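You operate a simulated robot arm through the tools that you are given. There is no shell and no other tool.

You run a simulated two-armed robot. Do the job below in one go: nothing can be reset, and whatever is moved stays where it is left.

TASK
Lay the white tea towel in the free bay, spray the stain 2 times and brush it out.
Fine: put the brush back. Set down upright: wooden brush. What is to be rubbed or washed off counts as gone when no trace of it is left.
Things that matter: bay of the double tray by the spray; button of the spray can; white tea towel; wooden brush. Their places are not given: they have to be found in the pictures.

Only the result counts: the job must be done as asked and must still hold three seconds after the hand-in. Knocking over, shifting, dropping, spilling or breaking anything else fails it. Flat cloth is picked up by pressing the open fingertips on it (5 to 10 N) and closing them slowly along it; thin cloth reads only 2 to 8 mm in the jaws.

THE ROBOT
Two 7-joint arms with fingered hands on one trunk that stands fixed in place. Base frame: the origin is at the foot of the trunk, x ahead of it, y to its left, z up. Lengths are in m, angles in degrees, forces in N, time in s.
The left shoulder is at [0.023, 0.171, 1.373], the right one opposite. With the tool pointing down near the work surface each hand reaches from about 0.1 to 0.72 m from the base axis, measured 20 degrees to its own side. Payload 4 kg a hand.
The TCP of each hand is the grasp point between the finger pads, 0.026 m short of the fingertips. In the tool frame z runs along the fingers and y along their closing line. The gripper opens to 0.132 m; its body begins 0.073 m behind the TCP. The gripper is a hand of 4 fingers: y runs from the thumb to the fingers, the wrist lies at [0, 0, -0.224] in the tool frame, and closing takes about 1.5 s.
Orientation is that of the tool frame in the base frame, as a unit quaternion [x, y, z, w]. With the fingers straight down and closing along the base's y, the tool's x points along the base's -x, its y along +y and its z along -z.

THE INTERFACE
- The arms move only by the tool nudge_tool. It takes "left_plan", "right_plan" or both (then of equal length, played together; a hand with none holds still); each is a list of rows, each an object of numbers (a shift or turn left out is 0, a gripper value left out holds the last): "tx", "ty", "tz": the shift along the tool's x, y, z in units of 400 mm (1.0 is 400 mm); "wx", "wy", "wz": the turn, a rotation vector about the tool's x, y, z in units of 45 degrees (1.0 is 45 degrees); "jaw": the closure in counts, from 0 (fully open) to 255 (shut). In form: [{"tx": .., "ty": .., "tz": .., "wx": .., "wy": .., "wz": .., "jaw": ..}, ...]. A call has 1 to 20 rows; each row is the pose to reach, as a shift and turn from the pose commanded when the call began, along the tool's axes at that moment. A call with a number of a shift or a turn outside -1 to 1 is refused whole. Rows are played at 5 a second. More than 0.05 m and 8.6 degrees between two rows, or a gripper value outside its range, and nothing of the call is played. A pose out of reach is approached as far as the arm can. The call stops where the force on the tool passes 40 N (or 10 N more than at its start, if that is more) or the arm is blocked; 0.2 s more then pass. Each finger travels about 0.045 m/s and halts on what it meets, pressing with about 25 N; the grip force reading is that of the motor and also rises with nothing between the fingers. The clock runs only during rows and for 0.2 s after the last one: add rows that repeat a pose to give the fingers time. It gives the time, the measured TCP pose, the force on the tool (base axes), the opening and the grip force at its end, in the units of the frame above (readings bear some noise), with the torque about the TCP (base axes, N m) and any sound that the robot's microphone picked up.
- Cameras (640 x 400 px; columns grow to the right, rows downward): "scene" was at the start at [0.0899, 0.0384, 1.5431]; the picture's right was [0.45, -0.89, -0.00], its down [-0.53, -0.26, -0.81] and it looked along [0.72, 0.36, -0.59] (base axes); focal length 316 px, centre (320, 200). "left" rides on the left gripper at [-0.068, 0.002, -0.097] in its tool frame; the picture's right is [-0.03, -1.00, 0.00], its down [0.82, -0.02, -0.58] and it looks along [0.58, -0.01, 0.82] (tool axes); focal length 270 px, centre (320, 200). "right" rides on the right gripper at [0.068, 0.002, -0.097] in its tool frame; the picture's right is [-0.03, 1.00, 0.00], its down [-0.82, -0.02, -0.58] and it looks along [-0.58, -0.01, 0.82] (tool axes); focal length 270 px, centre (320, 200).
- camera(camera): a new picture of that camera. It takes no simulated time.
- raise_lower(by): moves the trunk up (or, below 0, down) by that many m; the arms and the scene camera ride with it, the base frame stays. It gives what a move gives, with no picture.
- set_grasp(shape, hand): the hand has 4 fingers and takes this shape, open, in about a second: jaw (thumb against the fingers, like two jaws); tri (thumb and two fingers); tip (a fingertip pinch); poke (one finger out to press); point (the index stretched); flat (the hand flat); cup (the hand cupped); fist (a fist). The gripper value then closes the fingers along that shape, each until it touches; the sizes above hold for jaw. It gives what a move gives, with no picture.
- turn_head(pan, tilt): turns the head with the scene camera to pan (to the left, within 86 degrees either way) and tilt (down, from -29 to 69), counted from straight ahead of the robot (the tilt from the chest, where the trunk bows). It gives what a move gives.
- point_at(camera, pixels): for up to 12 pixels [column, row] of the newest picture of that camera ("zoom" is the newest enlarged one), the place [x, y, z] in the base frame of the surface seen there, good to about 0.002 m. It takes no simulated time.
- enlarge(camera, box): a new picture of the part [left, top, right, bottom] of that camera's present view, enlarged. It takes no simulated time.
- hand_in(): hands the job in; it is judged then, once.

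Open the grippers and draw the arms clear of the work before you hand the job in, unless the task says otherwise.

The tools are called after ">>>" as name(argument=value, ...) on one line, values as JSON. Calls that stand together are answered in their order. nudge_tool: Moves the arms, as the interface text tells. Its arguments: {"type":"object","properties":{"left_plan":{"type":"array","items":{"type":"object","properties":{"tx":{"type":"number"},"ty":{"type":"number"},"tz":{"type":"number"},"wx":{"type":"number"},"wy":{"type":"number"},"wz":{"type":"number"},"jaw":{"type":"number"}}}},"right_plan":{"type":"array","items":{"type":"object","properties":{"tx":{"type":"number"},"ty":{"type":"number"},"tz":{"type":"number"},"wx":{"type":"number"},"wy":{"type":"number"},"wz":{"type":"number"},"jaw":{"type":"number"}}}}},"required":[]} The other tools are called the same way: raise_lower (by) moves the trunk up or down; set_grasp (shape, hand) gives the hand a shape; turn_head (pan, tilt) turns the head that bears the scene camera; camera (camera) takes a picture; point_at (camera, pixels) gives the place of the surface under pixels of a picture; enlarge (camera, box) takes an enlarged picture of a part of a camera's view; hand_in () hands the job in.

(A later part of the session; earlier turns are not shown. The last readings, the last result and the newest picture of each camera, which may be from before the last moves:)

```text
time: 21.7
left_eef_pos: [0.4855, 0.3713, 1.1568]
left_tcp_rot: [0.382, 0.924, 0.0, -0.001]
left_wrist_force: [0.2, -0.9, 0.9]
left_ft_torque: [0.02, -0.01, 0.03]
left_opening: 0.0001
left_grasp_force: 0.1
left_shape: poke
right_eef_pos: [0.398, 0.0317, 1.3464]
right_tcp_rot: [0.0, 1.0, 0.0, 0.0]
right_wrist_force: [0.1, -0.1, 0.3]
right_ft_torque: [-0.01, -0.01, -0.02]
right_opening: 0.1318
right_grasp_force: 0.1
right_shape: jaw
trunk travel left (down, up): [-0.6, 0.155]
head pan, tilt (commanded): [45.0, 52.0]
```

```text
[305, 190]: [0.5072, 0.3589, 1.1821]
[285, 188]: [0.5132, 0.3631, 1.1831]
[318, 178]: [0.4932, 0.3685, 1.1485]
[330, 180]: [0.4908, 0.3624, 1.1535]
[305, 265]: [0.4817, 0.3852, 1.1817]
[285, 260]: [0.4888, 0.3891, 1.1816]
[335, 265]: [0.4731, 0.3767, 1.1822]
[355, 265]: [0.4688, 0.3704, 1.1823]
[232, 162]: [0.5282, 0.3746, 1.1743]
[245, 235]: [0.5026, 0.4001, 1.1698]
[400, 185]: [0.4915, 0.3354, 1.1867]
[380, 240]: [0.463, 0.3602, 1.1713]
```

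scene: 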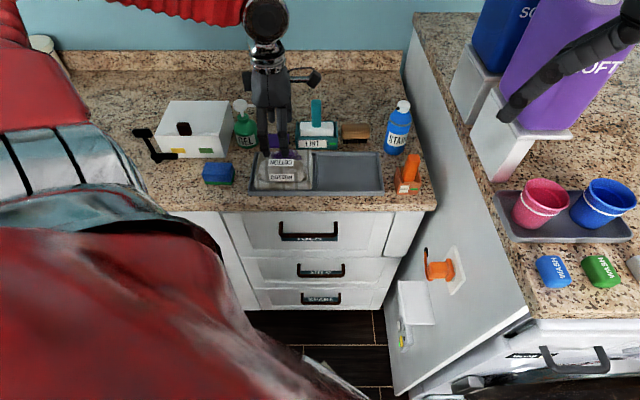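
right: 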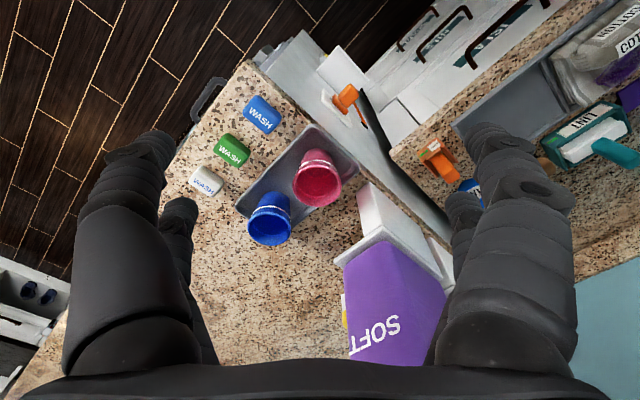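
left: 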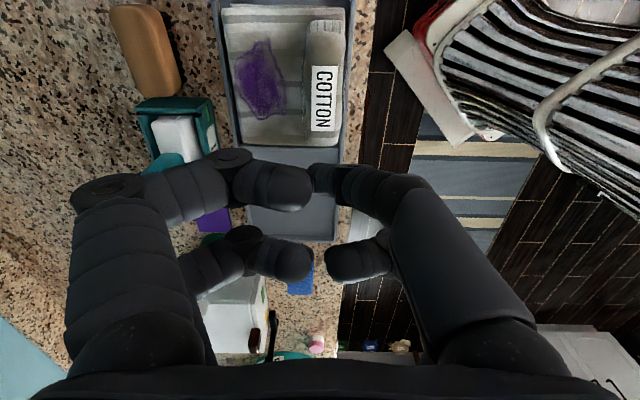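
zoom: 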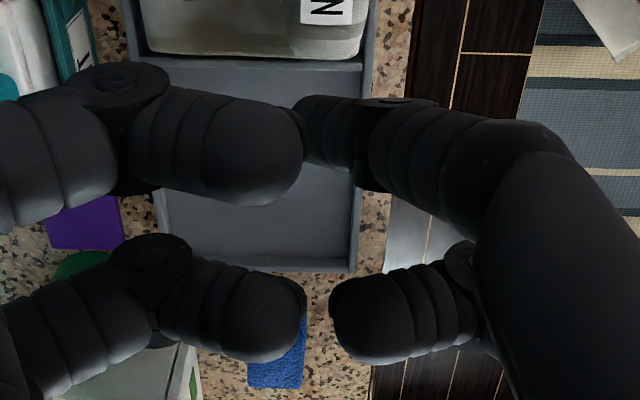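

One finger is extended with its tip around (0.493,0.368), the others are curled at z≈1.18. I measure the tip from the scene camera as well.

>>> enlarge(camera="scene", box=[370, 60, 430, 125])

>>> enlarge(camera="scene", box=[370, 60, 430, 125])

```text
6.15 times, centred on (400, 92) of scene
```

zoom: 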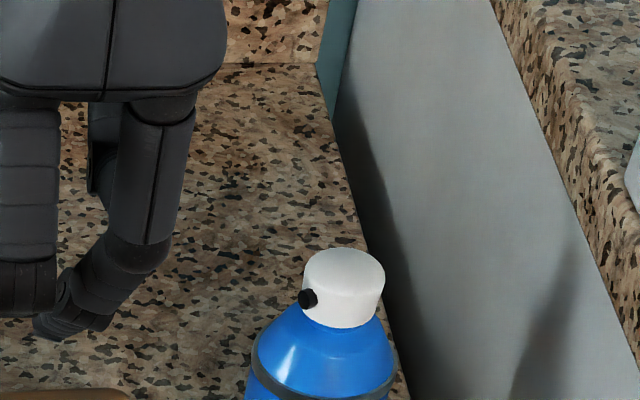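

```text
6.15 times, centred on (400, 92) of scene
```

zoom: 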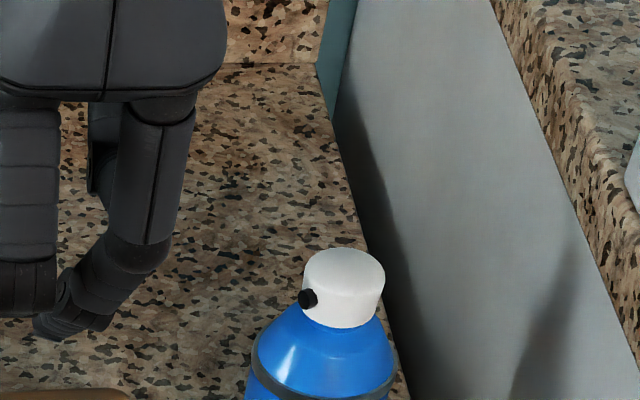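

I enlarge the hand region of the scene fully and measure the extended finger.

>>> enlarge(camera="scene", box=[350, 50, 430, 125])

>>> point_at(camera="zoom", pixels=[[215, 360], [225, 345], [240, 350], [255, 335], [275, 330], [290, 320], [310, 290], [170, 340], [165, 320], [205, 365], [220, 365], [200, 355]])

```text
5.33 times, centred on (390, 88) of scene
```

zoom: 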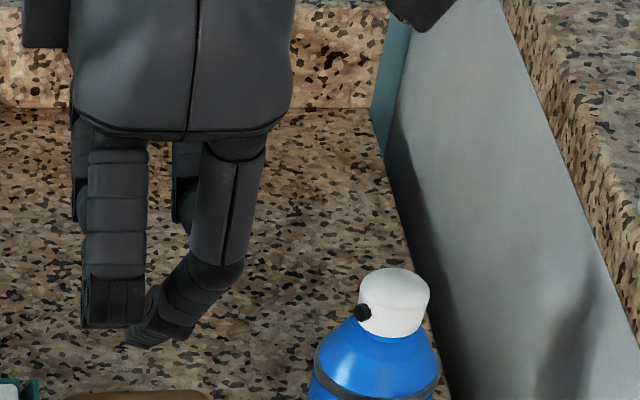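

```text
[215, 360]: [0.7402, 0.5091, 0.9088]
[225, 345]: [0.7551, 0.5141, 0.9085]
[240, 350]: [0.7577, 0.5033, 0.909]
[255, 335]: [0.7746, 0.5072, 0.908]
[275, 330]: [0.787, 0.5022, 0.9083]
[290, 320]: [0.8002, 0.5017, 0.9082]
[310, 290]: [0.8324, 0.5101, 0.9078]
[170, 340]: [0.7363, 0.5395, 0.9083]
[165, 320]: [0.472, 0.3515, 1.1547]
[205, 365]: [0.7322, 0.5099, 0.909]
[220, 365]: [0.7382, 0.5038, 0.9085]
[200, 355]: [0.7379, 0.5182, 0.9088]
```

The extended finger's tip is around (140,338) in the zoom. I measure that.

>>> point_at(camera="zoom", pixels=[[132, 338], [140, 340], [148, 342], [150, 330], [155, 338], [165, 338], [175, 330], [185, 310], [205, 280], [110, 320], [90, 315], [140, 315]])

```text
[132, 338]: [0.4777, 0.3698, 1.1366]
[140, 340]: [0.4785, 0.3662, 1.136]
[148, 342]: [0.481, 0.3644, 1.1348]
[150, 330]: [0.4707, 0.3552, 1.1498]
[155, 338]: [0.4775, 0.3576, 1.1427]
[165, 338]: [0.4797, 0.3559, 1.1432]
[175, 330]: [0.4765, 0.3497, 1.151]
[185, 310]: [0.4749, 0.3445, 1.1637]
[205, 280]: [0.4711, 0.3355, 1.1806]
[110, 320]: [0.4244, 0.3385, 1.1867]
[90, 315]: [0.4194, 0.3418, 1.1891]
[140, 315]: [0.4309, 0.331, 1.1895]
```

The poke fingertip is on the TCP axis about 25 mm below it. Before moving to the can I measure the side panel, island top, and the bottles near the can for clearance of the hand.

>>> camera(camera="scene")

>>> point_at(camera="scene", pixels=[[430, 60], [440, 120], [415, 30], [480, 160], [465, 90], [455, 60], [480, 85], [500, 100], [510, 130], [490, 20], [560, 60], [500, 170]])

```text
taken
```

scene: 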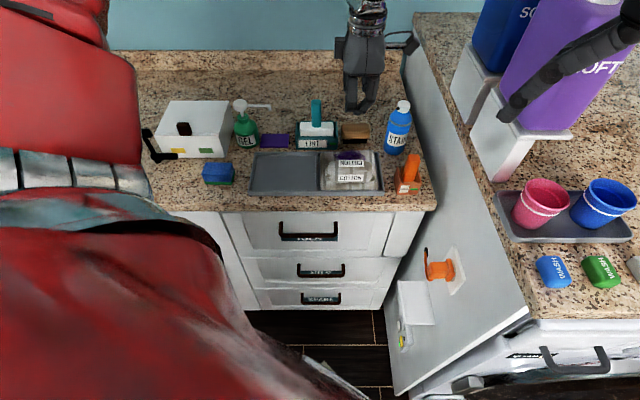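

```text
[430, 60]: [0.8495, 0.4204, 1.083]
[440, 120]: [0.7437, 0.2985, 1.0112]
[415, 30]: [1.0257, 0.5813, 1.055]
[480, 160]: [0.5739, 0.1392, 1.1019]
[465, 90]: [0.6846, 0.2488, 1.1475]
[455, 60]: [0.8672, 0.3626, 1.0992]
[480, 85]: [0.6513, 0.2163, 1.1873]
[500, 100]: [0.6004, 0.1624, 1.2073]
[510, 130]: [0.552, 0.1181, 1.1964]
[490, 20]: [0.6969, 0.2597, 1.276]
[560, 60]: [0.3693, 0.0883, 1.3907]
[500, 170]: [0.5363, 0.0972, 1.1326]
```

The panel and bottle boxes are at u≈0.307, and the can axis at u≈0.212, so I turn the hand back 45° to keep its camera away from them. I move above the button at the present height.

>>> nudge_tool(left_plan=[{"tx": -0.05, "ty": 0.05, "tz": -0.02, "wz": -0.1667}, {"tx": -0.11, "ty": 0.113, "tz": -0.03, "wz": -0.3333}, {"tx": -0.165, "ty": 0.17, "tz": -0.03, "wz": -0.5}, {"tx": -0.22, "ty": 0.227, "tz": -0.03, "wz": -0.6667}, {"tx": -0.275, "ty": 0.285, "tz": -0.02, "wz": -0.8333}, {"tx": -0.328, "ty": 0.3405, "tz": -0.01, "wz": -1.0}, {"tx": -0.328, "ty": 0.3405, "tz": -0.01, "wz": -1.0}, {"tx": -0.328, "ty": 0.3405, "tz": -0.01, "wz": -1.0}])

>>> camera(camera="left")

>>> enlarge(camera="scene", box=[320, 30, 480, 170])

```text
time: 23.5
left_eef_pos: [0.6315, 0.3787, 1.1696]
left_tcp_rot: [-0.002, 1.0, 0.0, 0.001]
left_wrist_force: [0.5, 0.2, 0.4]
left_ft_torque: [-0.02, -0.02, -0.04]
left_opening: 0.0001
left_grasp_force: 0.0
left_shape: poke
left hand out of reach, approached as far as the arm can: row 5, 6, 7, 8
right_eef_pos: [0.3981, 0.0307, 1.3461]
right_tcp_rot: [0.0, 1.0, 0.0, 0.001]
right_wrist_force: [-0.4, 0.5, -0.5]
right_ft_torque: [-0.04, -0.01, 0.0]
right_opening: 0.1319
right_grasp_force: 0.1
right_shape: jaw
trunk travel left (down, up): [-0.6, 0.155]
head pan, tilt (commanded): [45.0, 52.0]
```

```text
taken
```

left: 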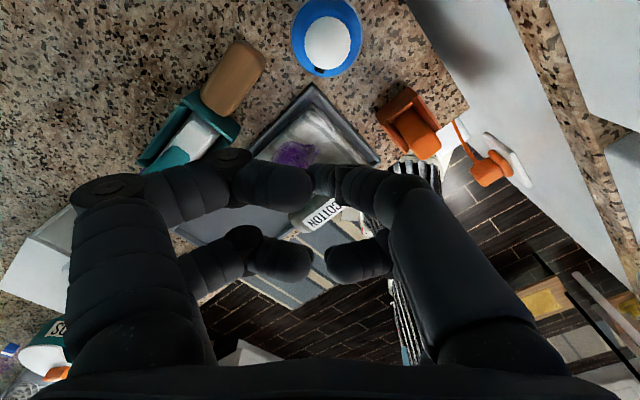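

```text
2.86 times, centred on (400, 100) of scene
```

zoom: 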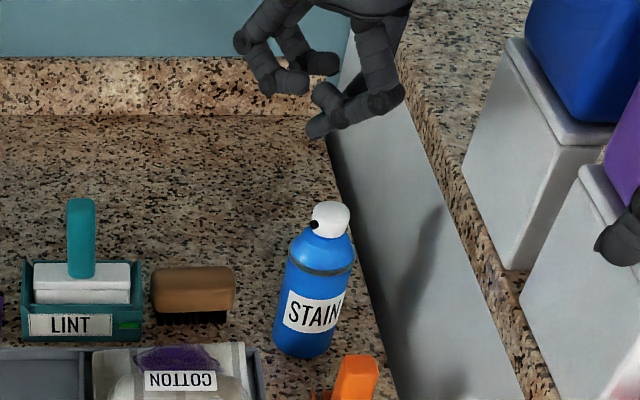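

The arm stopped short at x 0.6315 (out of reach when pointing straight down). I tilt the hand outward by 20° so the wrist can stay closer, keeping the tip above the cap.

>>> nudge_tool(left_plan=[{"tx": 0.1, "wy": -0.12}, {"tx": 0.12, "wy": -0.25}, {"tx": 0.12, "wy": -0.38}, {"tx": 0.1, "wy": -0.444}, {"tx": 0.06, "wy": -0.444}, {"tx": 0.0225, "wy": -0.444}, {"tx": 0.0225, "wy": -0.444}, {"tx": 0.0225, "wy": -0.444}])

>>> camera(camera="left")

>>> enlarge(camera="scene", box=[350, 50, 450, 130])

```text
time: 25.3
left_eef_pos: [0.6238, 0.3803, 1.1699]
left_tcp_rot: [-0.001, 0.985, 0.0, 0.173]
left_wrist_force: [-0.1, -0.5, 0.0]
left_ft_torque: [0.01, -0.02, 0.02]
left_opening: 0.0
left_grasp_force: 0.0
left_shape: poke
right_eef_pos: [0.397, 0.0316, 1.3463]
right_tcp_rot: [-0.001, 1.0, -0.001, 0.0]
right_wrist_force: [-0.3, 0.3, -0.8]
right_ft_torque: [-0.01, -0.01, 0.02]
right_opening: 0.1319
right_grasp_force: 0.1
right_shape: jaw
trunk travel left (down, up): [-0.6, 0.155]
head pan, tilt (commanded): [45.0, 52.0]
```

```text
taken
```

left: 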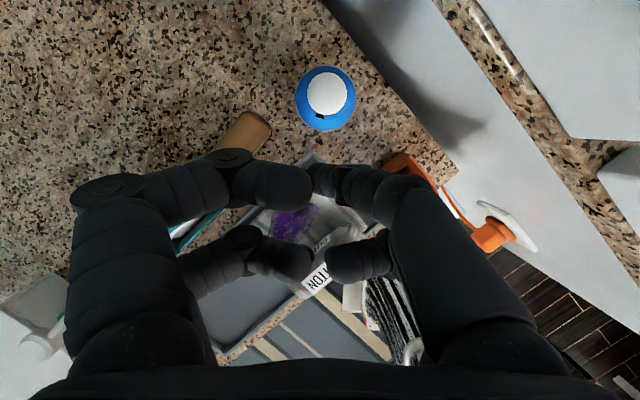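

```text
5.00 times, centred on (400, 90) of scene
```

zoom: 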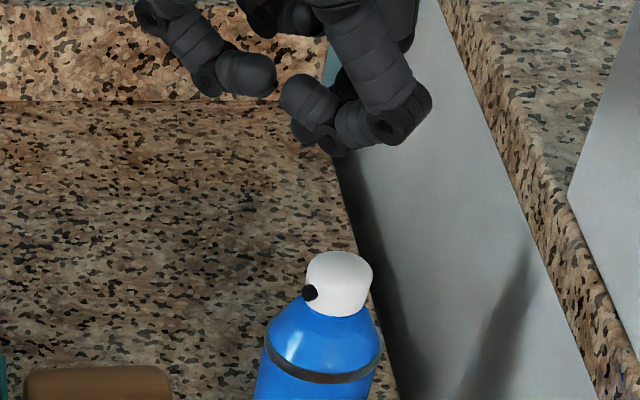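

Tilted at 20° with no reach warning at (0.624,0.380,1.170). I move forward and down so that the tip is about 4 cm above the cap centre.

>>> nudge_tool(left_plan=[{"tx": -0.04, "ty": -0.005, "tz": 0.03}, {"tx": -0.08, "ty": -0.01, "tz": 0.07}, {"tx": -0.075, "ty": -0.0138, "tz": 0.11}, {"tx": -0.0595, "ty": -0.0138, "tz": 0.1427}, {"tx": -0.0595, "ty": -0.0138, "tz": 0.1427}])

>>> camera(camera="left")

>>> enlarge(camera="scene", box=[350, 60, 450, 140])

```text
time: 26.5
left_eef_pos: [0.6658, 0.3762, 1.1243]
left_tcp_rot: [-0.001, 0.985, 0.0, 0.173]
left_wrist_force: [-0.3, 1.0, 0.4]
left_ft_torque: [-0.01, -0.02, -0.02]
left_opening: 0.0
left_grasp_force: 0.0
left_shape: poke
right_eef_pos: [0.3982, 0.0309, 1.3463]
right_tcp_rot: [-0.001, 1.0, 0.0, -0.001]
right_wrist_force: [0.6, -0.9, -0.1]
right_ft_torque: [0.04, -0.02, 0.0]
right_opening: 0.1319
right_grasp_force: 0.1
right_shape: jaw
trunk travel left (down, up): [-0.6, 0.155]
head pan, tilt (commanded): [45.0, 52.0]
```

```text
taken
```

left: 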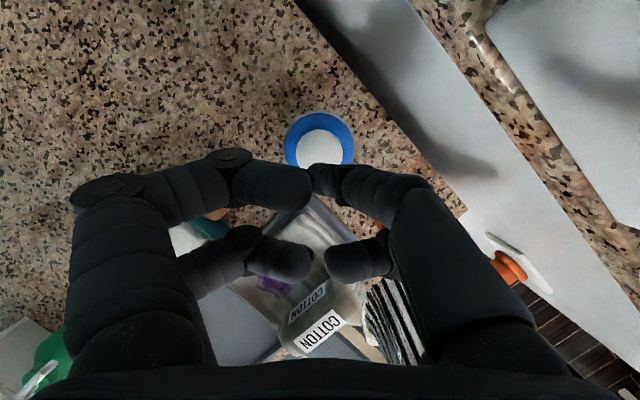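

```text
5.00 times, centred on (400, 100) of scene
```

zoom: 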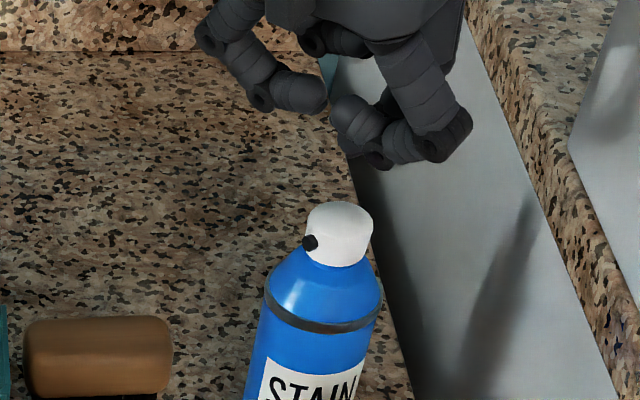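

Tip is near (318,172) in the left picture and the cap's white disc centre near (320,151). I measure the cap top from this camera to fix the horizontal aim.

>>> enlarge(camera="left", box=[260, 90, 380, 210])

>>> point_at(camera="left", pixels=[[320, 133], [320, 140], [320, 150], [320, 160], [300, 150], [340, 150], [310, 140], [332, 140], [315, 122], [349, 140], [291, 140], [340, 165]])

```text
3.33 times, centred on (320, 150) of left
```

zoom: 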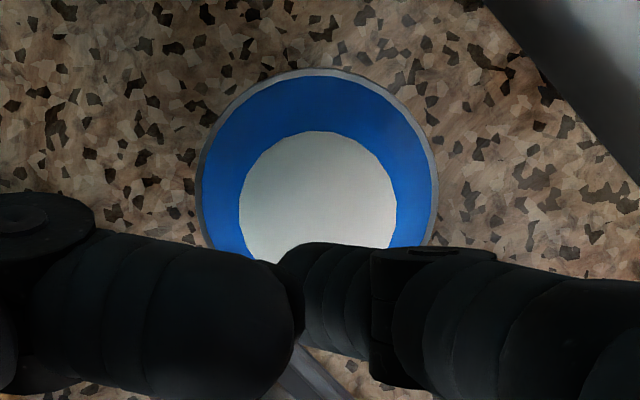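

```text
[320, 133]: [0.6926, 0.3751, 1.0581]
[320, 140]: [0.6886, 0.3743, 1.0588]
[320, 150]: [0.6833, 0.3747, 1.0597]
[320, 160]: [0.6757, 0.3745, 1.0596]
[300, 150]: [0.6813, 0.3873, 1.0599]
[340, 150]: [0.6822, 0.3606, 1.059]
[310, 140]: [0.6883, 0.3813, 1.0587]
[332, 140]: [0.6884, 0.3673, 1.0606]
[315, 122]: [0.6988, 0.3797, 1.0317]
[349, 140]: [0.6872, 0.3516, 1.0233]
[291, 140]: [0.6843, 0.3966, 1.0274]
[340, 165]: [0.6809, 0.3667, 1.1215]
```

Cap centre is about (0.678,0.3745), radius ≈16 mm, top z≈1.059. I shift 4 mm outward and go down to just above the cap.

>>> nudge_tool(left_plan=[{"tx": -0.005, "ty": -0.004, "tz": 0.01}, {"tx": 0.003, "ty": -0.004, "tz": 0.035}, {"tx": 0.012, "ty": -0.004, "tz": 0.06}, {"tx": 0.0197, "ty": -0.004, "tz": 0.0833}, {"tx": 0.0197, "ty": -0.004, "tz": 0.0833}])

>>> enlarge(camera="scene", box=[370, 70, 430, 130])

>>> enlarge(camera="left", box=[260, 90, 380, 210])

```text
time: 27.7
left_eef_pos: [0.6677, 0.372, 1.0907]
left_tcp_rot: [-0.001, 0.985, 0.001, 0.174]
left_wrist_force: [0.5, -0.4, -0.4]
left_ft_torque: [0.02, -0.01, 0.02]
left_opening: 0.0
left_grasp_force: 0.1
left_shape: poke
right_eef_pos: [0.3978, 0.031, 1.346]
right_tcp_rot: [0.0, 1.0, 0.0, -0.001]
right_wrist_force: [0.8, 0.2, 1.0]
right_ft_torque: [-0.01, 0.0, -0.04]
right_opening: 0.1319
right_grasp_force: 0.1
right_shape: jaw
trunk travel left (down, up): [-0.6, 0.155]
head pan, tilt (commanded): [45.0, 52.0]
```

```text
6.67 times, centred on (400, 100) of scene
```

zoom: 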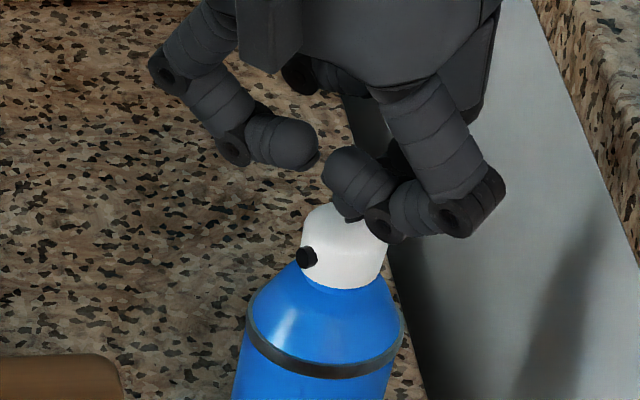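

```text
3.33 times, centred on (320, 150) of left
```

zoom: 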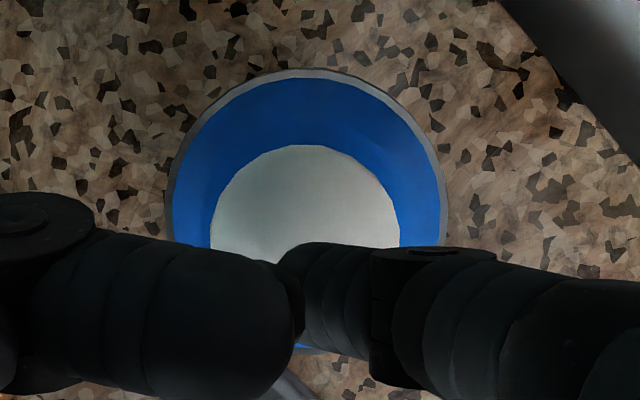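

The tip hovers ~7 mm above the cap, slightly off toward −y by 2.5 mm. I correct this and lower to near contact.

>>> nudge_tool(left_plan=[{"ty": 0.006}, {"ty": 0.006, "tx": 0.0025, "tz": 0.007}, {"ty": 0.006, "tx": 0.0051, "tz": 0.0141}, {"ty": 0.006, "tx": 0.0051, "tz": 0.0141}])

```text
time: 28.7
left_eef_pos: [0.6641, 0.378, 1.0855]
left_tcp_rot: [-0.002, 0.985, 0.001, 0.173]
left_wrist_force: [0.2, -1.0, -0.2]
left_ft_torque: [0.0, 0.0, 0.01]
left_opening: 0.0
left_grasp_force: 0.1
left_shape: poke
left hand out of reach, approached as far as the arm can: row 2, 3, 4
right_eef_pos: [0.3974, 0.0313, 1.3455]
right_tcp_rot: [-0.001, 1.0, -0.001, 0.0]
right_wrist_force: [0.1, -1.0, -0.9]
right_ft_torque: [-0.02, -0.02, -0.03]
right_opening: 0.1317
right_grasp_force: 0.1
right_shape: jaw
trunk travel left (down, up): [-0.6, 0.155]
head pan, tilt (commanded): [45.0, 52.0]
```

The arm can't quite get there from this height with the shoulder so low relative to the wrist. I raise the trunk by 0.15 m so the arm slopes down more (the hand first goes straight up with it).

>>> raise_lower(by=0.15)

>>> camera(camera="scene")

```text
time: 30.5
left_eef_pos: [0.6626, 0.3755, 1.2407]
left_tcp_rot: [0.0, 0.984, -0.001, 0.177]
left_wrist_force: [-0.5, 0.3, -0.7]
left_ft_torque: [-0.01, -0.03, 0.01]
left_opening: 0.0001
left_grasp_force: 0.0
left_shape: poke
right_eef_pos: [0.3981, 0.031, 1.4951]
right_tcp_rot: [0.0, 1.0, 0.0, -0.001]
right_wrist_force: [-0.1, -0.4, -0.1]
right_ft_torque: [0.03, -0.02, 0.0]
right_opening: 0.1319
right_grasp_force: 0.1
right_shape: jaw
trunk travel left (down, up): [-0.75, 0.005]
head pan, tilt (commanded): [45.0, 52.0]
```

```text
taken
```

scene: 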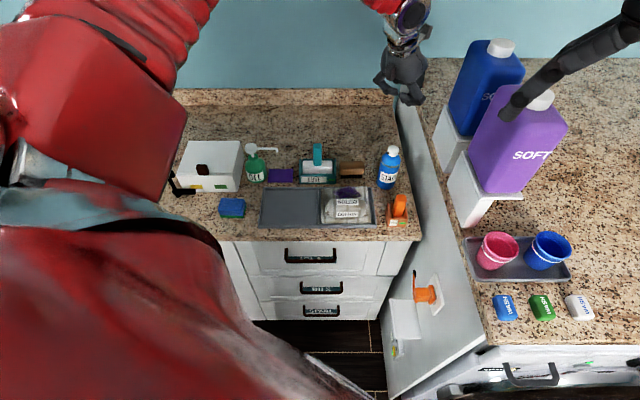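

Now I lower the tip toward the cap again from this higher shoulder, stopping about 2.5 cm above.

>>> nudge_tool(left_plan=[{"tx": 0.02, "ty": -0.0025, "tz": 0.08}, {"tx": 0.045, "ty": -0.0025, "tz": 0.16}, {"tx": 0.07, "ty": -0.0025, "tz": 0.24}, {"tx": 0.0967, "ty": -0.0025, "tz": 0.3125}, {"tx": 0.0967, "ty": -0.0025, "tz": 0.3125}])

>>> enlarge(camera="left", box=[260, 90, 380, 210])

```text
time: 31.7
left_eef_pos: [0.6132, 0.3833, 1.1744]
left_tcp_rot: [-0.001, 0.984, 0.001, 0.176]
left_wrist_force: [-0.2, 0.2, 0.1]
left_ft_torque: [-0.02, 0.0, 0.04]
left_opening: 0.0001
left_grasp_force: 0.1
left_shape: poke
left hand out of reach, approached as far as the arm can: row 1, 2, 3, 4, 5
right_eef_pos: [0.3978, 0.0319, 1.4968]
right_tcp_rot: [-0.001, 1.0, 0.0, -0.001]
right_wrist_force: [0.1, -0.3, 1.2]
right_ft_torque: [0.04, 0.01, 0.01]
right_opening: 0.1319
right_grasp_force: 0.1
right_shape: jaw
trunk travel left (down, up): [-0.75, 0.005]
head pan, tilt (commanded): [45.0, 52.0]
```

```text
3.33 times, centred on (320, 150) of left
```

zoom: 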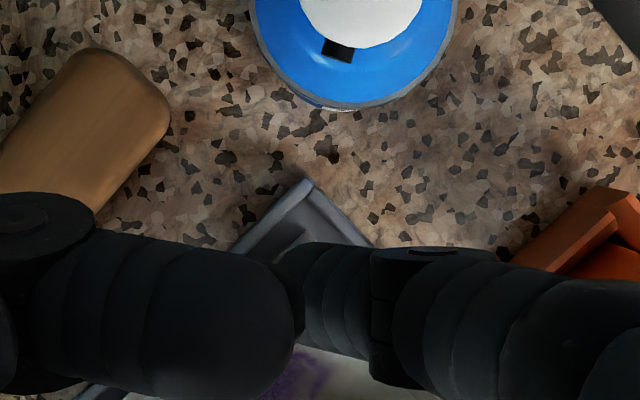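

Raising made it worse, so the limit depends on the hand's heading. I measure the bottle boxes' extent to see if I can use the heading that worked before (closing along v).

>>> enlarge(camera="scene", box=[370, 20, 570, 230])

>>> point_at(camera="scene", pixels=[[440, 110], [436, 135], [450, 160], [444, 125], [460, 130], [450, 90], [455, 100], [452, 180], [460, 220], [480, 60], [468, 110], [458, 170]])

```text
1.90 times, centred on (470, 125) of scene
```

zoom: 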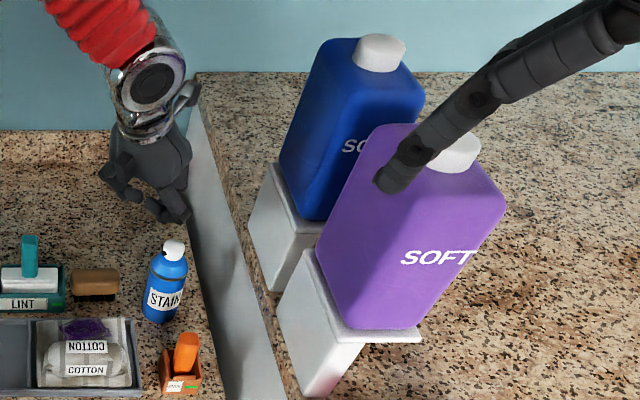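

```text
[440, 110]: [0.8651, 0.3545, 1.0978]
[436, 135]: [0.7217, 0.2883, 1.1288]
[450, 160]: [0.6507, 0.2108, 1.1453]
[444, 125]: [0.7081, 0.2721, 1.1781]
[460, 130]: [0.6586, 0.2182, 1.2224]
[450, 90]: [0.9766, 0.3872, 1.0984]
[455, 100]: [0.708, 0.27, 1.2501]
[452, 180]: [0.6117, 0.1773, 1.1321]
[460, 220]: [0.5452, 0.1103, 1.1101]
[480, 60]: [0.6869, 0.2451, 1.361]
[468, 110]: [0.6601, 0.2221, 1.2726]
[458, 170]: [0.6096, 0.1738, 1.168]
```

The blue bottle box ends at v≈0.72 at u≥0.307. I'll retreat, straighten the hand, put the trunk back, and re-approach with the heading along v and a tilt towards the shoulder.

>>> nudge_tool(left_plan=[{"tx": 0.03, "tz": -0.08, "wy": 0.09}, {"tx": 0.06, "tz": -0.16, "wy": 0.18}, {"tx": 0.09, "tz": -0.24, "wy": 0.27}, {"tx": 0.12, "tz": -0.32, "wy": 0.36}, {"tx": 0.147, "tz": -0.4, "wy": 0.451}, {"tx": 0.147, "tz": -0.4, "wy": 0.451}])

>>> raise_lower(by=-0.15)

```text
time: 33.1
left_eef_pos: [0.5019, 0.387, 1.3062]
left_tcp_rot: [-0.001, 1.0, -0.001, -0.001]
left_wrist_force: [0.1, -0.6, -0.1]
left_ft_torque: [0.03, 0.01, -0.02]
left_opening: 0.0
left_grasp_force: 0.0
left_shape: poke
right_eef_pos: [0.3994, 0.0315, 1.4949]
right_tcp_rot: [0.0, 1.0, 0.0, -0.001]
right_wrist_force: [0.1, 0.0, -1.2]
right_ft_torque: [-0.03, -0.01, 0.0]
right_opening: 0.1319
right_grasp_force: 0.2
right_shape: jaw
trunk travel left (down, up): [-0.75, 0.005]
head pan, tilt (commanded): [45.0, 52.0]
```

```text
time: 34.8
left_eef_pos: [0.5032, 0.3862, 1.1569]
left_tcp_rot: [0.0, 1.0, 0.0, 0.001]
left_wrist_force: [-0.3, 0.0, 0.0]
left_ft_torque: [-0.01, 0.01, 0.0]
left_opening: 0.0001
left_grasp_force: 0.1
left_shape: poke
right_eef_pos: [0.3966, 0.0299, 1.3462]
right_tcp_rot: [-0.001, 1.0, 0.0, 0.0]
right_wrist_force: [-0.2, -1.2, -0.2]
right_ft_torque: [0.04, 0.02, -0.01]
right_opening: 0.1319
right_grasp_force: 0.1
right_shape: jaw
trunk travel left (down, up): [-0.6, 0.155]
head pan, tilt (commanded): [45.0, 52.0]
```

Now at (0.503,0.386,1.157) with the trunk back. I yaw the hand 45° so it closes along v again.

>>> nudge_tool(left_plan=[{"wz": 0.1667}, {"wz": 0.3333}, {"wz": 0.5}, {"wz": 0.6667}, {"wz": 0.8333}, {"wz": 1.0}, {"wz": 1.0}])

>>> nudge_tool(left_plan=[{"wx": -0.14, "wy": -0.065}, {"wx": -0.28, "wy": -0.13}, {"wx": -0.402, "wy": -0.188}, {"wx": -0.402, "wy": -0.188}])

```text
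time: 36.4
left_eef_pos: [0.5031, 0.3863, 1.1574]
left_tcp_rot: [0.383, 0.924, 0.001, 0.001]
left_wrist_force: [0.0, 0.5, 0.6]
left_ft_torque: [-0.01, -0.02, 0.0]
left_opening: 0.0
left_grasp_force: 0.0
left_shape: poke
right_eef_pos: [0.3964, 0.0303, 1.347]
right_tcp_rot: [-0.002, 1.0, 0.001, -0.001]
right_wrist_force: [0.3, -0.7, -0.1]
right_ft_torque: [-0.02, 0.03, -0.02]
right_opening: 0.1318
right_grasp_force: 0.1
right_shape: jaw
trunk travel left (down, up): [-0.6, 0.155]
head pan, tilt (commanded): [45.0, 52.0]
```

```text
time: 37.4
left_eef_pos: [0.5037, 0.3856, 1.1575]
left_tcp_rot: [0.377, 0.91, 0.115, 0.128]
left_wrist_force: [-0.7, 0.3, 0.4]
left_ft_torque: [0.0, 0.02, 0.0]
left_opening: 0.0002
left_grasp_force: 0.2
left_shape: poke
right_eef_pos: [0.3976, 0.0313, 1.3451]
right_tcp_rot: [-0.001, 1.0, -0.001, -0.001]
right_wrist_force: [0.1, -0.3, -0.3]
right_ft_torque: [0.0, 0.03, 0.03]
right_opening: 0.1319
right_grasp_force: 0.0
right_shape: jaw
trunk travel left (down, up): [-0.6, 0.155]
head pan, tilt (commanded): [45.0, 52.0]
```

The hand is tilted 20° toward azimuth 19°. I advance about two thirds of the way to the can and check reach and clearance.

>>> nudge_tool(left_plan=[{"tx": -0.05, "ty": 0.0385, "tz": 0.0303}, {"tx": -0.1, "ty": 0.077, "tz": 0.0606}, {"tx": -0.15, "ty": 0.1156, "tz": 0.0909}, {"tx": -0.2, "ty": 0.154, "tz": 0.121}, {"tx": -0.24, "ty": 0.185, "tz": 0.1454}, {"tx": -0.24, "ty": 0.185, "tz": 0.1454}])

>>> enlarge(camera="scene", box=[330, 0, 490, 130])

>>> camera(camera="left")

```text
time: 38.8
left_eef_pos: [0.6359, 0.3748, 1.1383]
left_tcp_rot: [0.376, 0.91, 0.117, 0.127]
left_wrist_force: [-0.5, 0.4, 0.0]
left_ft_torque: [0.02, -0.02, 0.01]
left_opening: 0.0
left_grasp_force: 0.2
left_shape: poke
right_eef_pos: [0.3966, 0.0306, 1.3465]
right_tcp_rot: [-0.001, 1.0, -0.001, 0.0]
right_wrist_force: [-0.1, 0.0, 0.0]
right_ft_torque: [0.0, 0.0, -0.01]
right_opening: 0.1318
right_grasp_force: 0.0
right_shape: jaw
trunk travel left (down, up): [-0.6, 0.155]
head pan, tilt (commanded): [45.0, 52.0]
```

```text
3.08 times, centred on (410, 65) of scene
```

zoom: 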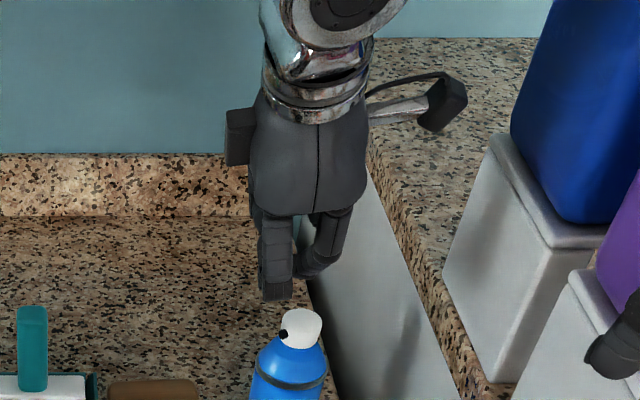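

```text
taken
```

left: 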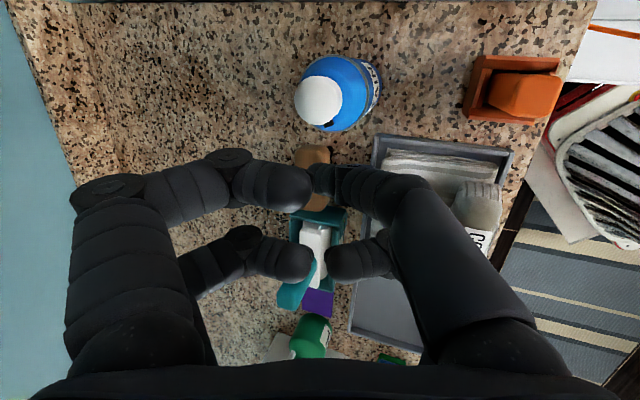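

Reach is fine so far. I measure the hand camera's outermost points against the bottle box to judge the clearance.

>>> enlarge(camera="scene", box=[400, 10, 500, 130])

>>> enlarge(camera="scene", box=[330, 0, 490, 130])

>>> point_at(camera="zoom", pixels=[[463, 95], [460, 110], [440, 128], [430, 100], [450, 80], [490, 150], [450, 250], [515, 130], [520, 90], [505, 360], [280, 295], [270, 297]])

```text
3.33 times, centred on (450, 70) of scene
```

zoom: 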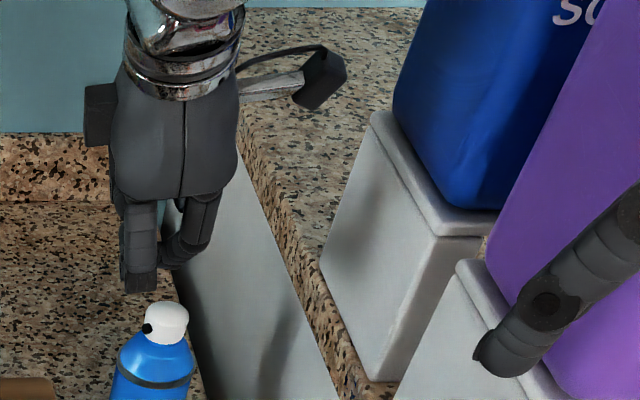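

```text
3.08 times, centred on (410, 65) of scene
```

zoom: 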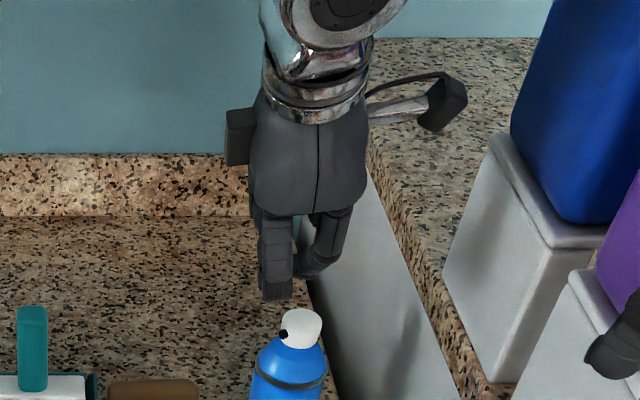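

```text
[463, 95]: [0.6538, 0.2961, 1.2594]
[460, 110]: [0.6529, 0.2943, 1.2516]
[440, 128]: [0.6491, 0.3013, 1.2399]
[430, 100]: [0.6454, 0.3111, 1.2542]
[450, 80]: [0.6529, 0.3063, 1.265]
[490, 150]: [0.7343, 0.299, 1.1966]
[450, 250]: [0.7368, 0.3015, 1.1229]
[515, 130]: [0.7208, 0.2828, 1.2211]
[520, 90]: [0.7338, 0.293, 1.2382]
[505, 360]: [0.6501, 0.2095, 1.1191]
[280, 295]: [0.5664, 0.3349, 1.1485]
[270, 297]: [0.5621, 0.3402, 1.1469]
```

The camera's outermost part is ~7 cm toward +u of the TCP, leaving over 2 cm to the bottle box at the can. I move the tip above the cap centre.

>>> nudge_tool(left_plan=[{"tx": -0.028, "ty": 0.017, "tz": 0.037}, {"tx": -0.056, "ty": 0.0345, "tz": 0.0738}, {"tx": -0.056, "ty": 0.0345, "tz": 0.0738}])

>>> enlarge(camera="left", box=[250, 90, 410, 210])

>>> enlarge(camera="scene", box=[350, 40, 450, 130])

```text
time: 39.6
left_eef_pos: [0.6699, 0.3724, 1.1199]
left_tcp_rot: [0.376, 0.91, 0.116, 0.128]
left_wrist_force: [-1.0, -0.3, 0.0]
left_ft_torque: [0.02, 0.02, -0.02]
left_opening: 0.0
left_grasp_force: 0.2
left_shape: poke
right_eef_pos: [0.3972, 0.0306, 1.3462]
right_tcp_rot: [-0.002, 1.0, 0.0, 0.0]
right_wrist_force: [-0.8, 0.5, -0.3]
right_ft_torque: [0.0, 0.01, 0.01]
right_opening: 0.132
right_grasp_force: 0.0
right_shape: jaw
trunk travel left (down, up): [-0.6, 0.155]
head pan, tilt (commanded): [45.0, 52.0]
```

```text
3.33 times, centred on (330, 150) of left
```

zoom: 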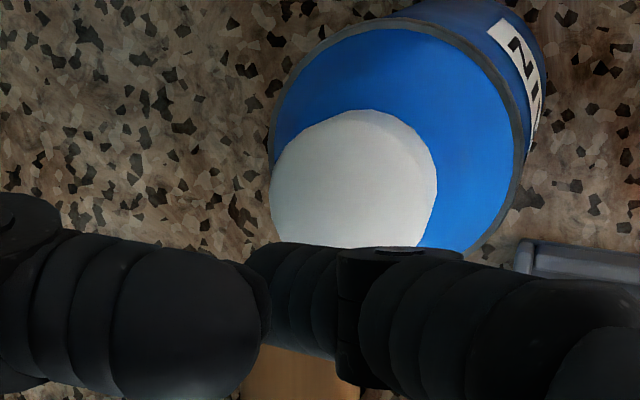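

```text
4.44 times, centred on (400, 85) of scene
```

zoom: 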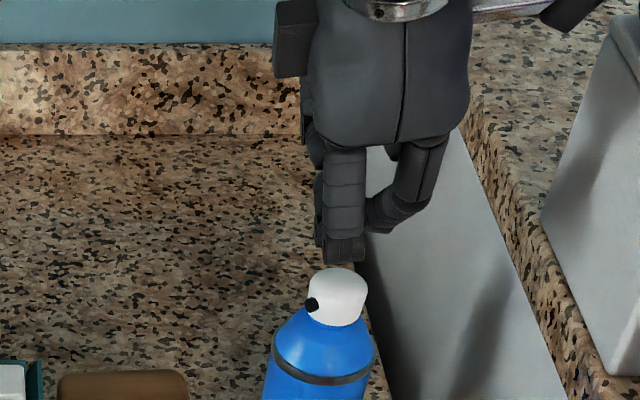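

The cap's disc is centred as predicted (≈(340,147) in the left picture), so a straight vertical descent will hit its centre. I go down 31 mm to just above it.

>>> nudge_tool(left_plan=[{"tx": 0.004, "ty": -0.008, "tz": 0.0245}, {"tx": 0.008, "ty": -0.016, "tz": 0.049}, {"tx": 0.0113, "ty": -0.0237, "tz": 0.0729}, {"tx": 0.0113, "ty": -0.0237, "tz": 0.0729}])

>>> enlarge(camera="scene", box=[370, 70, 430, 130])

>>> enlarge(camera="left", box=[250, 90, 410, 210])

```text
time: 40.6
left_eef_pos: [0.659, 0.3755, 1.0939]
left_tcp_rot: [0.376, 0.91, 0.116, 0.129]
left_wrist_force: [0.1, -0.7, 0.4]
left_ft_torque: [0.01, 0.02, 0.01]
left_opening: 0.0
left_grasp_force: 0.0
left_shape: poke
left hand out of reach, approached as far as the arm can: row 2, 3, 4
right_eef_pos: [0.3976, 0.0309, 1.3461]
right_tcp_rot: [-0.001, 1.0, 0.0, -0.001]
right_wrist_force: [0.1, -0.1, 0.5]
right_ft_torque: [0.01, -0.02, 0.02]
right_opening: 0.132
right_grasp_force: 0.0
right_shape: jaw
trunk travel left (down, up): [-0.6, 0.155]
head pan, tilt (commanded): [45.0, 52.0]
```

```text
6.67 times, centred on (400, 100) of scene
```

zoom: 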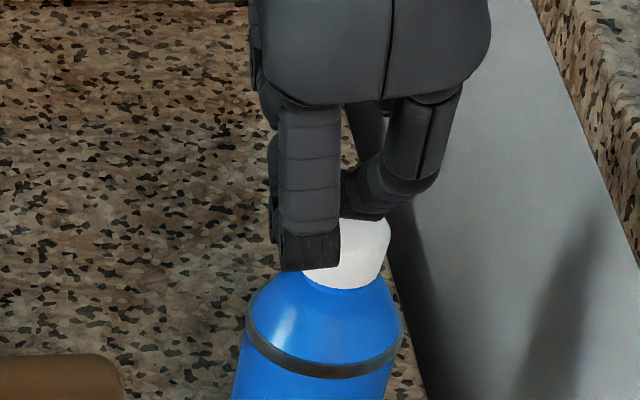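

```text
3.33 times, centred on (330, 150) of left
```

zoom: 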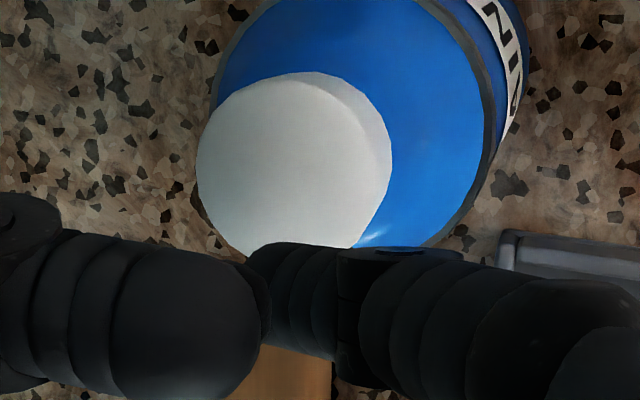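

Going lower again exceeds the reach; reach seems better when the wrist is higher relative to the shoulder. I lift both hands by 12 cm, then lower the trunk by 12 cm.

>>> nudge_tool(left_plan=[{"tx": -0.011, "ty": 0.023, "tz": -0.07}, {"tx": -0.022, "ty": 0.046, "tz": -0.14}, {"tx": -0.033, "ty": 0.069, "tz": -0.21}, {"tx": -0.0439, "ty": 0.0917, "tz": -0.2821}, {"tx": -0.0439, "ty": 0.0917, "tz": -0.2821}], right_plan=[{"tz": -0.075}, {"tz": -0.15}, {"tz": -0.225}, {"tz": -0.3}, {"tz": -0.3}])

>>> raise_lower(by=-0.12)

>>> camera(camera="scene")

```text
time: 41.8
left_eef_pos: [0.663, 0.3742, 1.2144]
left_tcp_rot: [0.376, 0.911, 0.116, 0.128]
left_wrist_force: [-0.1, 0.4, -0.8]
left_ft_torque: [-0.02, -0.02, 0.02]
left_opening: 0.0
left_grasp_force: 0.1
left_shape: poke
right_eef_pos: [0.4008, 0.0297, 1.4665]
right_tcp_rot: [-0.001, 1.0, 0.0, -0.001]
right_wrist_force: [-0.1, 0.6, -0.3]
right_ft_torque: [-0.03, 0.0, 0.02]
right_opening: 0.1319
right_grasp_force: 0.1
right_shape: jaw
trunk travel left (down, up): [-0.6, 0.155]
head pan, tilt (commanded): [45.0, 52.0]
```

```text
time: 43.3
left_eef_pos: [0.6592, 0.3752, 1.0948]
left_tcp_rot: [0.376, 0.91, 0.117, 0.128]
left_wrist_force: [1.0, -0.1, -0.3]
left_ft_torque: [0.0, 0.01, 0.0]
left_opening: 0.0
left_grasp_force: 0.1
left_shape: poke
right_eef_pos: [0.398, 0.0317, 1.3456]
right_tcp_rot: [-0.001, 1.0, 0.0, 0.001]
right_wrist_force: [-0.1, 0.4, -0.1]
right_ft_torque: [0.0, 0.01, 0.02]
right_opening: 0.1317
right_grasp_force: 0.1
right_shape: jaw
trunk travel left (down, up): [-0.48, 0.275]
head pan, tilt (commanded): [45.0, 52.0]
```

```text
taken
```

scene: 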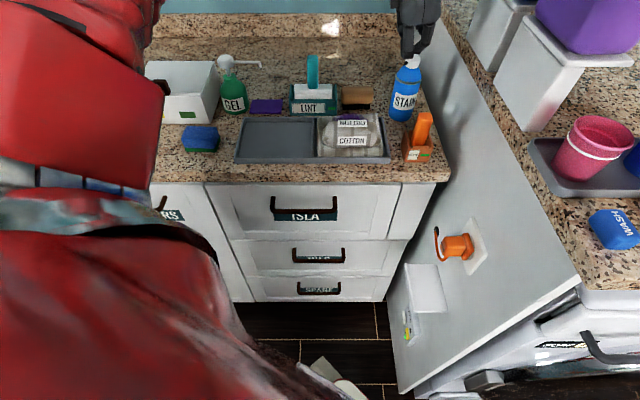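

Same hand place with the shoulder 12 cm lower. I shift ~12 mm outward over the cap centre at z≈1.10.

>>> nudge_tool(left_plan=[{"tx": -0.014, "ty": 0.008, "tz": -0.004}, {"tx": -0.0278, "ty": 0.0142, "tz": 0.001}, {"tx": -0.0278, "ty": 0.0142, "tz": 0.001}])

>>> enlarge(camera="left", box=[250, 90, 410, 210])

>>> enlarge(camera="scene", box=[370, 20, 440, 90])

```text
time: 44.1
left_eef_pos: [0.6716, 0.3706, 1.0965]
left_tcp_rot: [0.376, 0.911, 0.117, 0.127]
left_wrist_force: [-0.1, 0.2, -0.8]
left_ft_torque: [-0.01, 0.0, -0.01]
left_opening: 0.0
left_grasp_force: 0.1
left_shape: poke
right_eef_pos: [0.3976, 0.0314, 1.3454]
right_tcp_rot: [-0.001, 1.0, 0.0, -0.001]
right_wrist_force: [-0.4, 0.4, 1.0]
right_ft_torque: [0.0, 0.04, 0.03]
right_opening: 0.132
right_grasp_force: 0.0
right_shape: jaw
trunk travel left (down, up): [-0.48, 0.275]
head pan, tilt (commanded): [45.0, 52.0]
```

```text
3.33 times, centred on (330, 150) of left
```

zoom: 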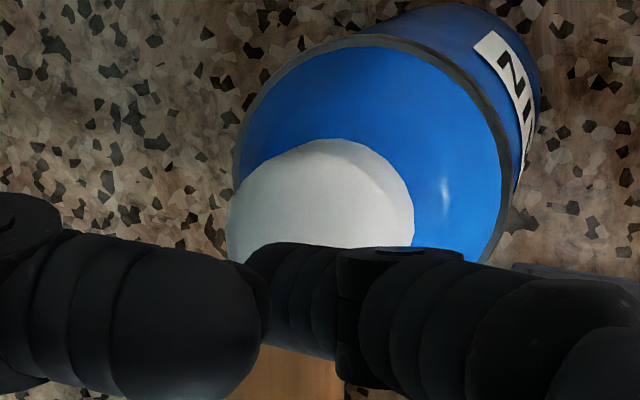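

```text
5.71 times, centred on (405, 55) of scene
```

zoom: 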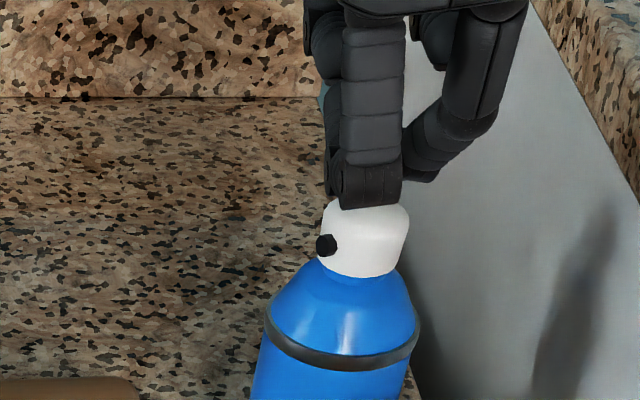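

The reach works now and the tip is ~12 mm above the cap centre. I descend 10 mm in small steps and read the force.

>>> nudge_tool(left_plan=[{"tx": 0.0015, "ty": -0.003, "tz": 0.0094}, {"tx": 0.0022, "ty": -0.0046, "tz": 0.0141}, {"tx": 0.0029, "ty": -0.0061, "tz": 0.0188}, {"tx": 0.0036, "ty": -0.0076, "tz": 0.0235}, {"tx": 0.0036, "ty": -0.0076, "tz": 0.0235}])

>>> enlarge(camera="scene", box=[370, 20, 440, 90])

```text
time: 45.3
left_eef_pos: [0.6709, 0.3707, 1.0863]
left_tcp_rot: [0.375, 0.911, 0.117, 0.127]
left_wrist_force: [0.6, -0.5, 0.5]
left_ft_torque: [-0.01, 0.01, 0.01]
left_opening: 0.0002
left_grasp_force: 0.0
left_shape: poke
right_eef_pos: [0.3968, 0.0313, 1.3469]
right_tcp_rot: [-0.001, 1.0, 0.0, -0.001]
right_wrist_force: [-0.2, -0.3, 0.4]
right_ft_torque: [-0.01, -0.02, 0.04]
right_opening: 0.1316
right_grasp_force: 0.0
right_shape: jaw
trunk travel left (down, up): [-0.48, 0.275]
head pan, tilt (commanded): [45.0, 52.0]
```

```text
5.71 times, centred on (405, 55) of scene
```

zoom: 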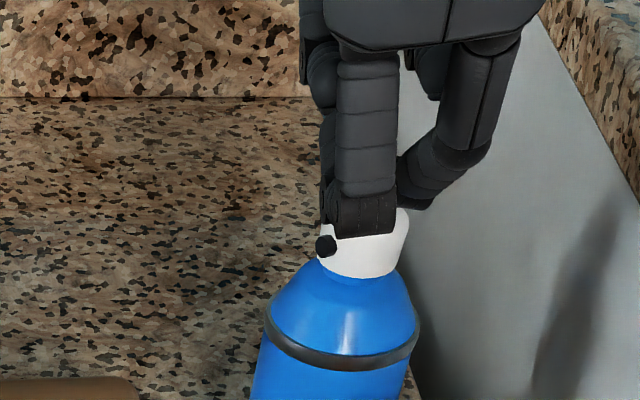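

No contact yet; I continue down in 1 mm steps, 4 mm in all.

>>> nudge_tool(left_plan=[{"tx": 0.0004, "ty": -0.0008, "tz": 0.0024}, {"tx": 0.0007, "ty": -0.0015, "tz": 0.0047}, {"tx": 0.0011, "ty": -0.0023, "tz": 0.0071}, {"tx": 0.0015, "ty": -0.0031, "tz": 0.0094}])

```text
time: 46.3
left_eef_pos: [0.6706, 0.3706, 1.0829]
left_tcp_rot: [0.375, 0.91, 0.116, 0.129]
left_wrist_force: [-0.2, -0.8, 1.9]
left_ft_torque: [-0.02, -0.03, -0.05]
left_opening: 0.0
left_grasp_force: 0.1
left_shape: poke
right_eef_pos: [0.399, 0.0304, 1.3459]
right_tcp_rot: [-0.001, 1.0, 0.0, -0.001]
right_wrist_force: [-0.4, 0.2, -0.7]
right_ft_torque: [0.01, -0.03, -0.03]
right_opening: 0.1316
right_grasp_force: 0.1
right_shape: jaw
trunk travel left (down, up): [-0.48, 0.275]
head pan, tilt (commanded): [45.0, 52.0]
heard: click
```

A click was heard: the button got pressed once. I look at the can and the towel before releasing.

>>> enlarge(camera="scene", box=[300, 20, 440, 170])

>>> camera(camera="left")

```text
2.67 times, centred on (370, 95) of scene
```

zoom: 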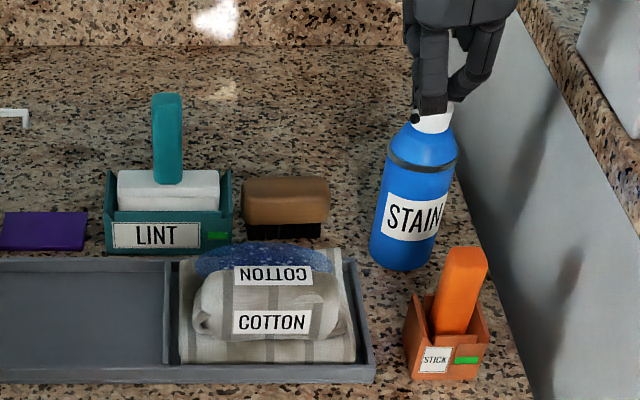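

```text
taken
```

left: 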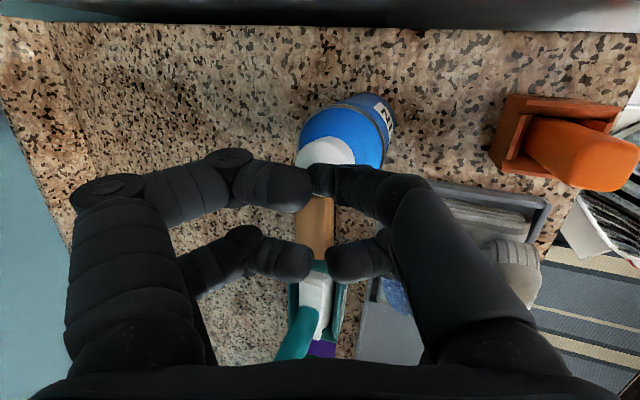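

The stain now shows blue foam, so one spray hit it. I lift 10 mm to release the button and pause.

>>> nudge_tool(left_plan=[{"tx": -0.0018, "ty": 0.0038, "tz": -0.0118}, {"tx": -0.0037, "ty": 0.0076, "tz": -0.0235}, {"tx": -0.0037, "ty": 0.0076, "tz": -0.0235}, {"tx": -0.0037, "ty": 0.0076, "tz": -0.0235}])

>>> enlarge(camera="scene", box=[300, 20, 440, 170])

```text
time: 47.3
left_eef_pos: [0.6704, 0.3718, 1.0925]
left_tcp_rot: [0.376, 0.91, 0.117, 0.128]
left_wrist_force: [-0.2, 0.3, 0.0]
left_ft_torque: [-0.02, 0.03, 0.01]
left_opening: 0.0003
left_grasp_force: 0.0
left_shape: poke
right_eef_pos: [0.3979, 0.0313, 1.3456]
right_tcp_rot: [-0.001, 1.0, 0.0, -0.001]
right_wrist_force: [0.3, -0.4, 0.3]
right_ft_torque: [-0.01, 0.04, 0.0]
right_opening: 0.1317
right_grasp_force: 0.0
right_shape: jaw
trunk travel left (down, up): [-0.48, 0.275]
head pan, tilt (commanded): [45.0, 52.0]
```

```text
2.67 times, centred on (370, 95) of scene
```

zoom: 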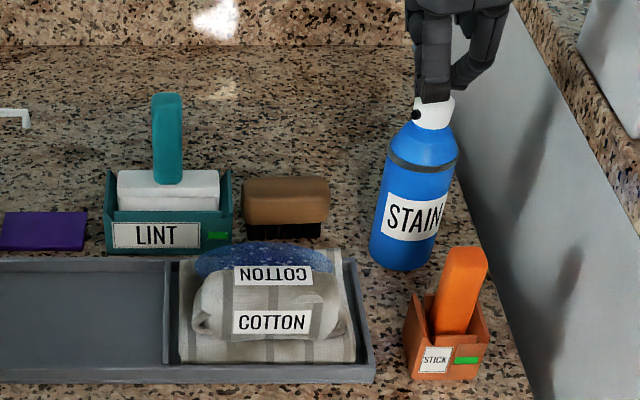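

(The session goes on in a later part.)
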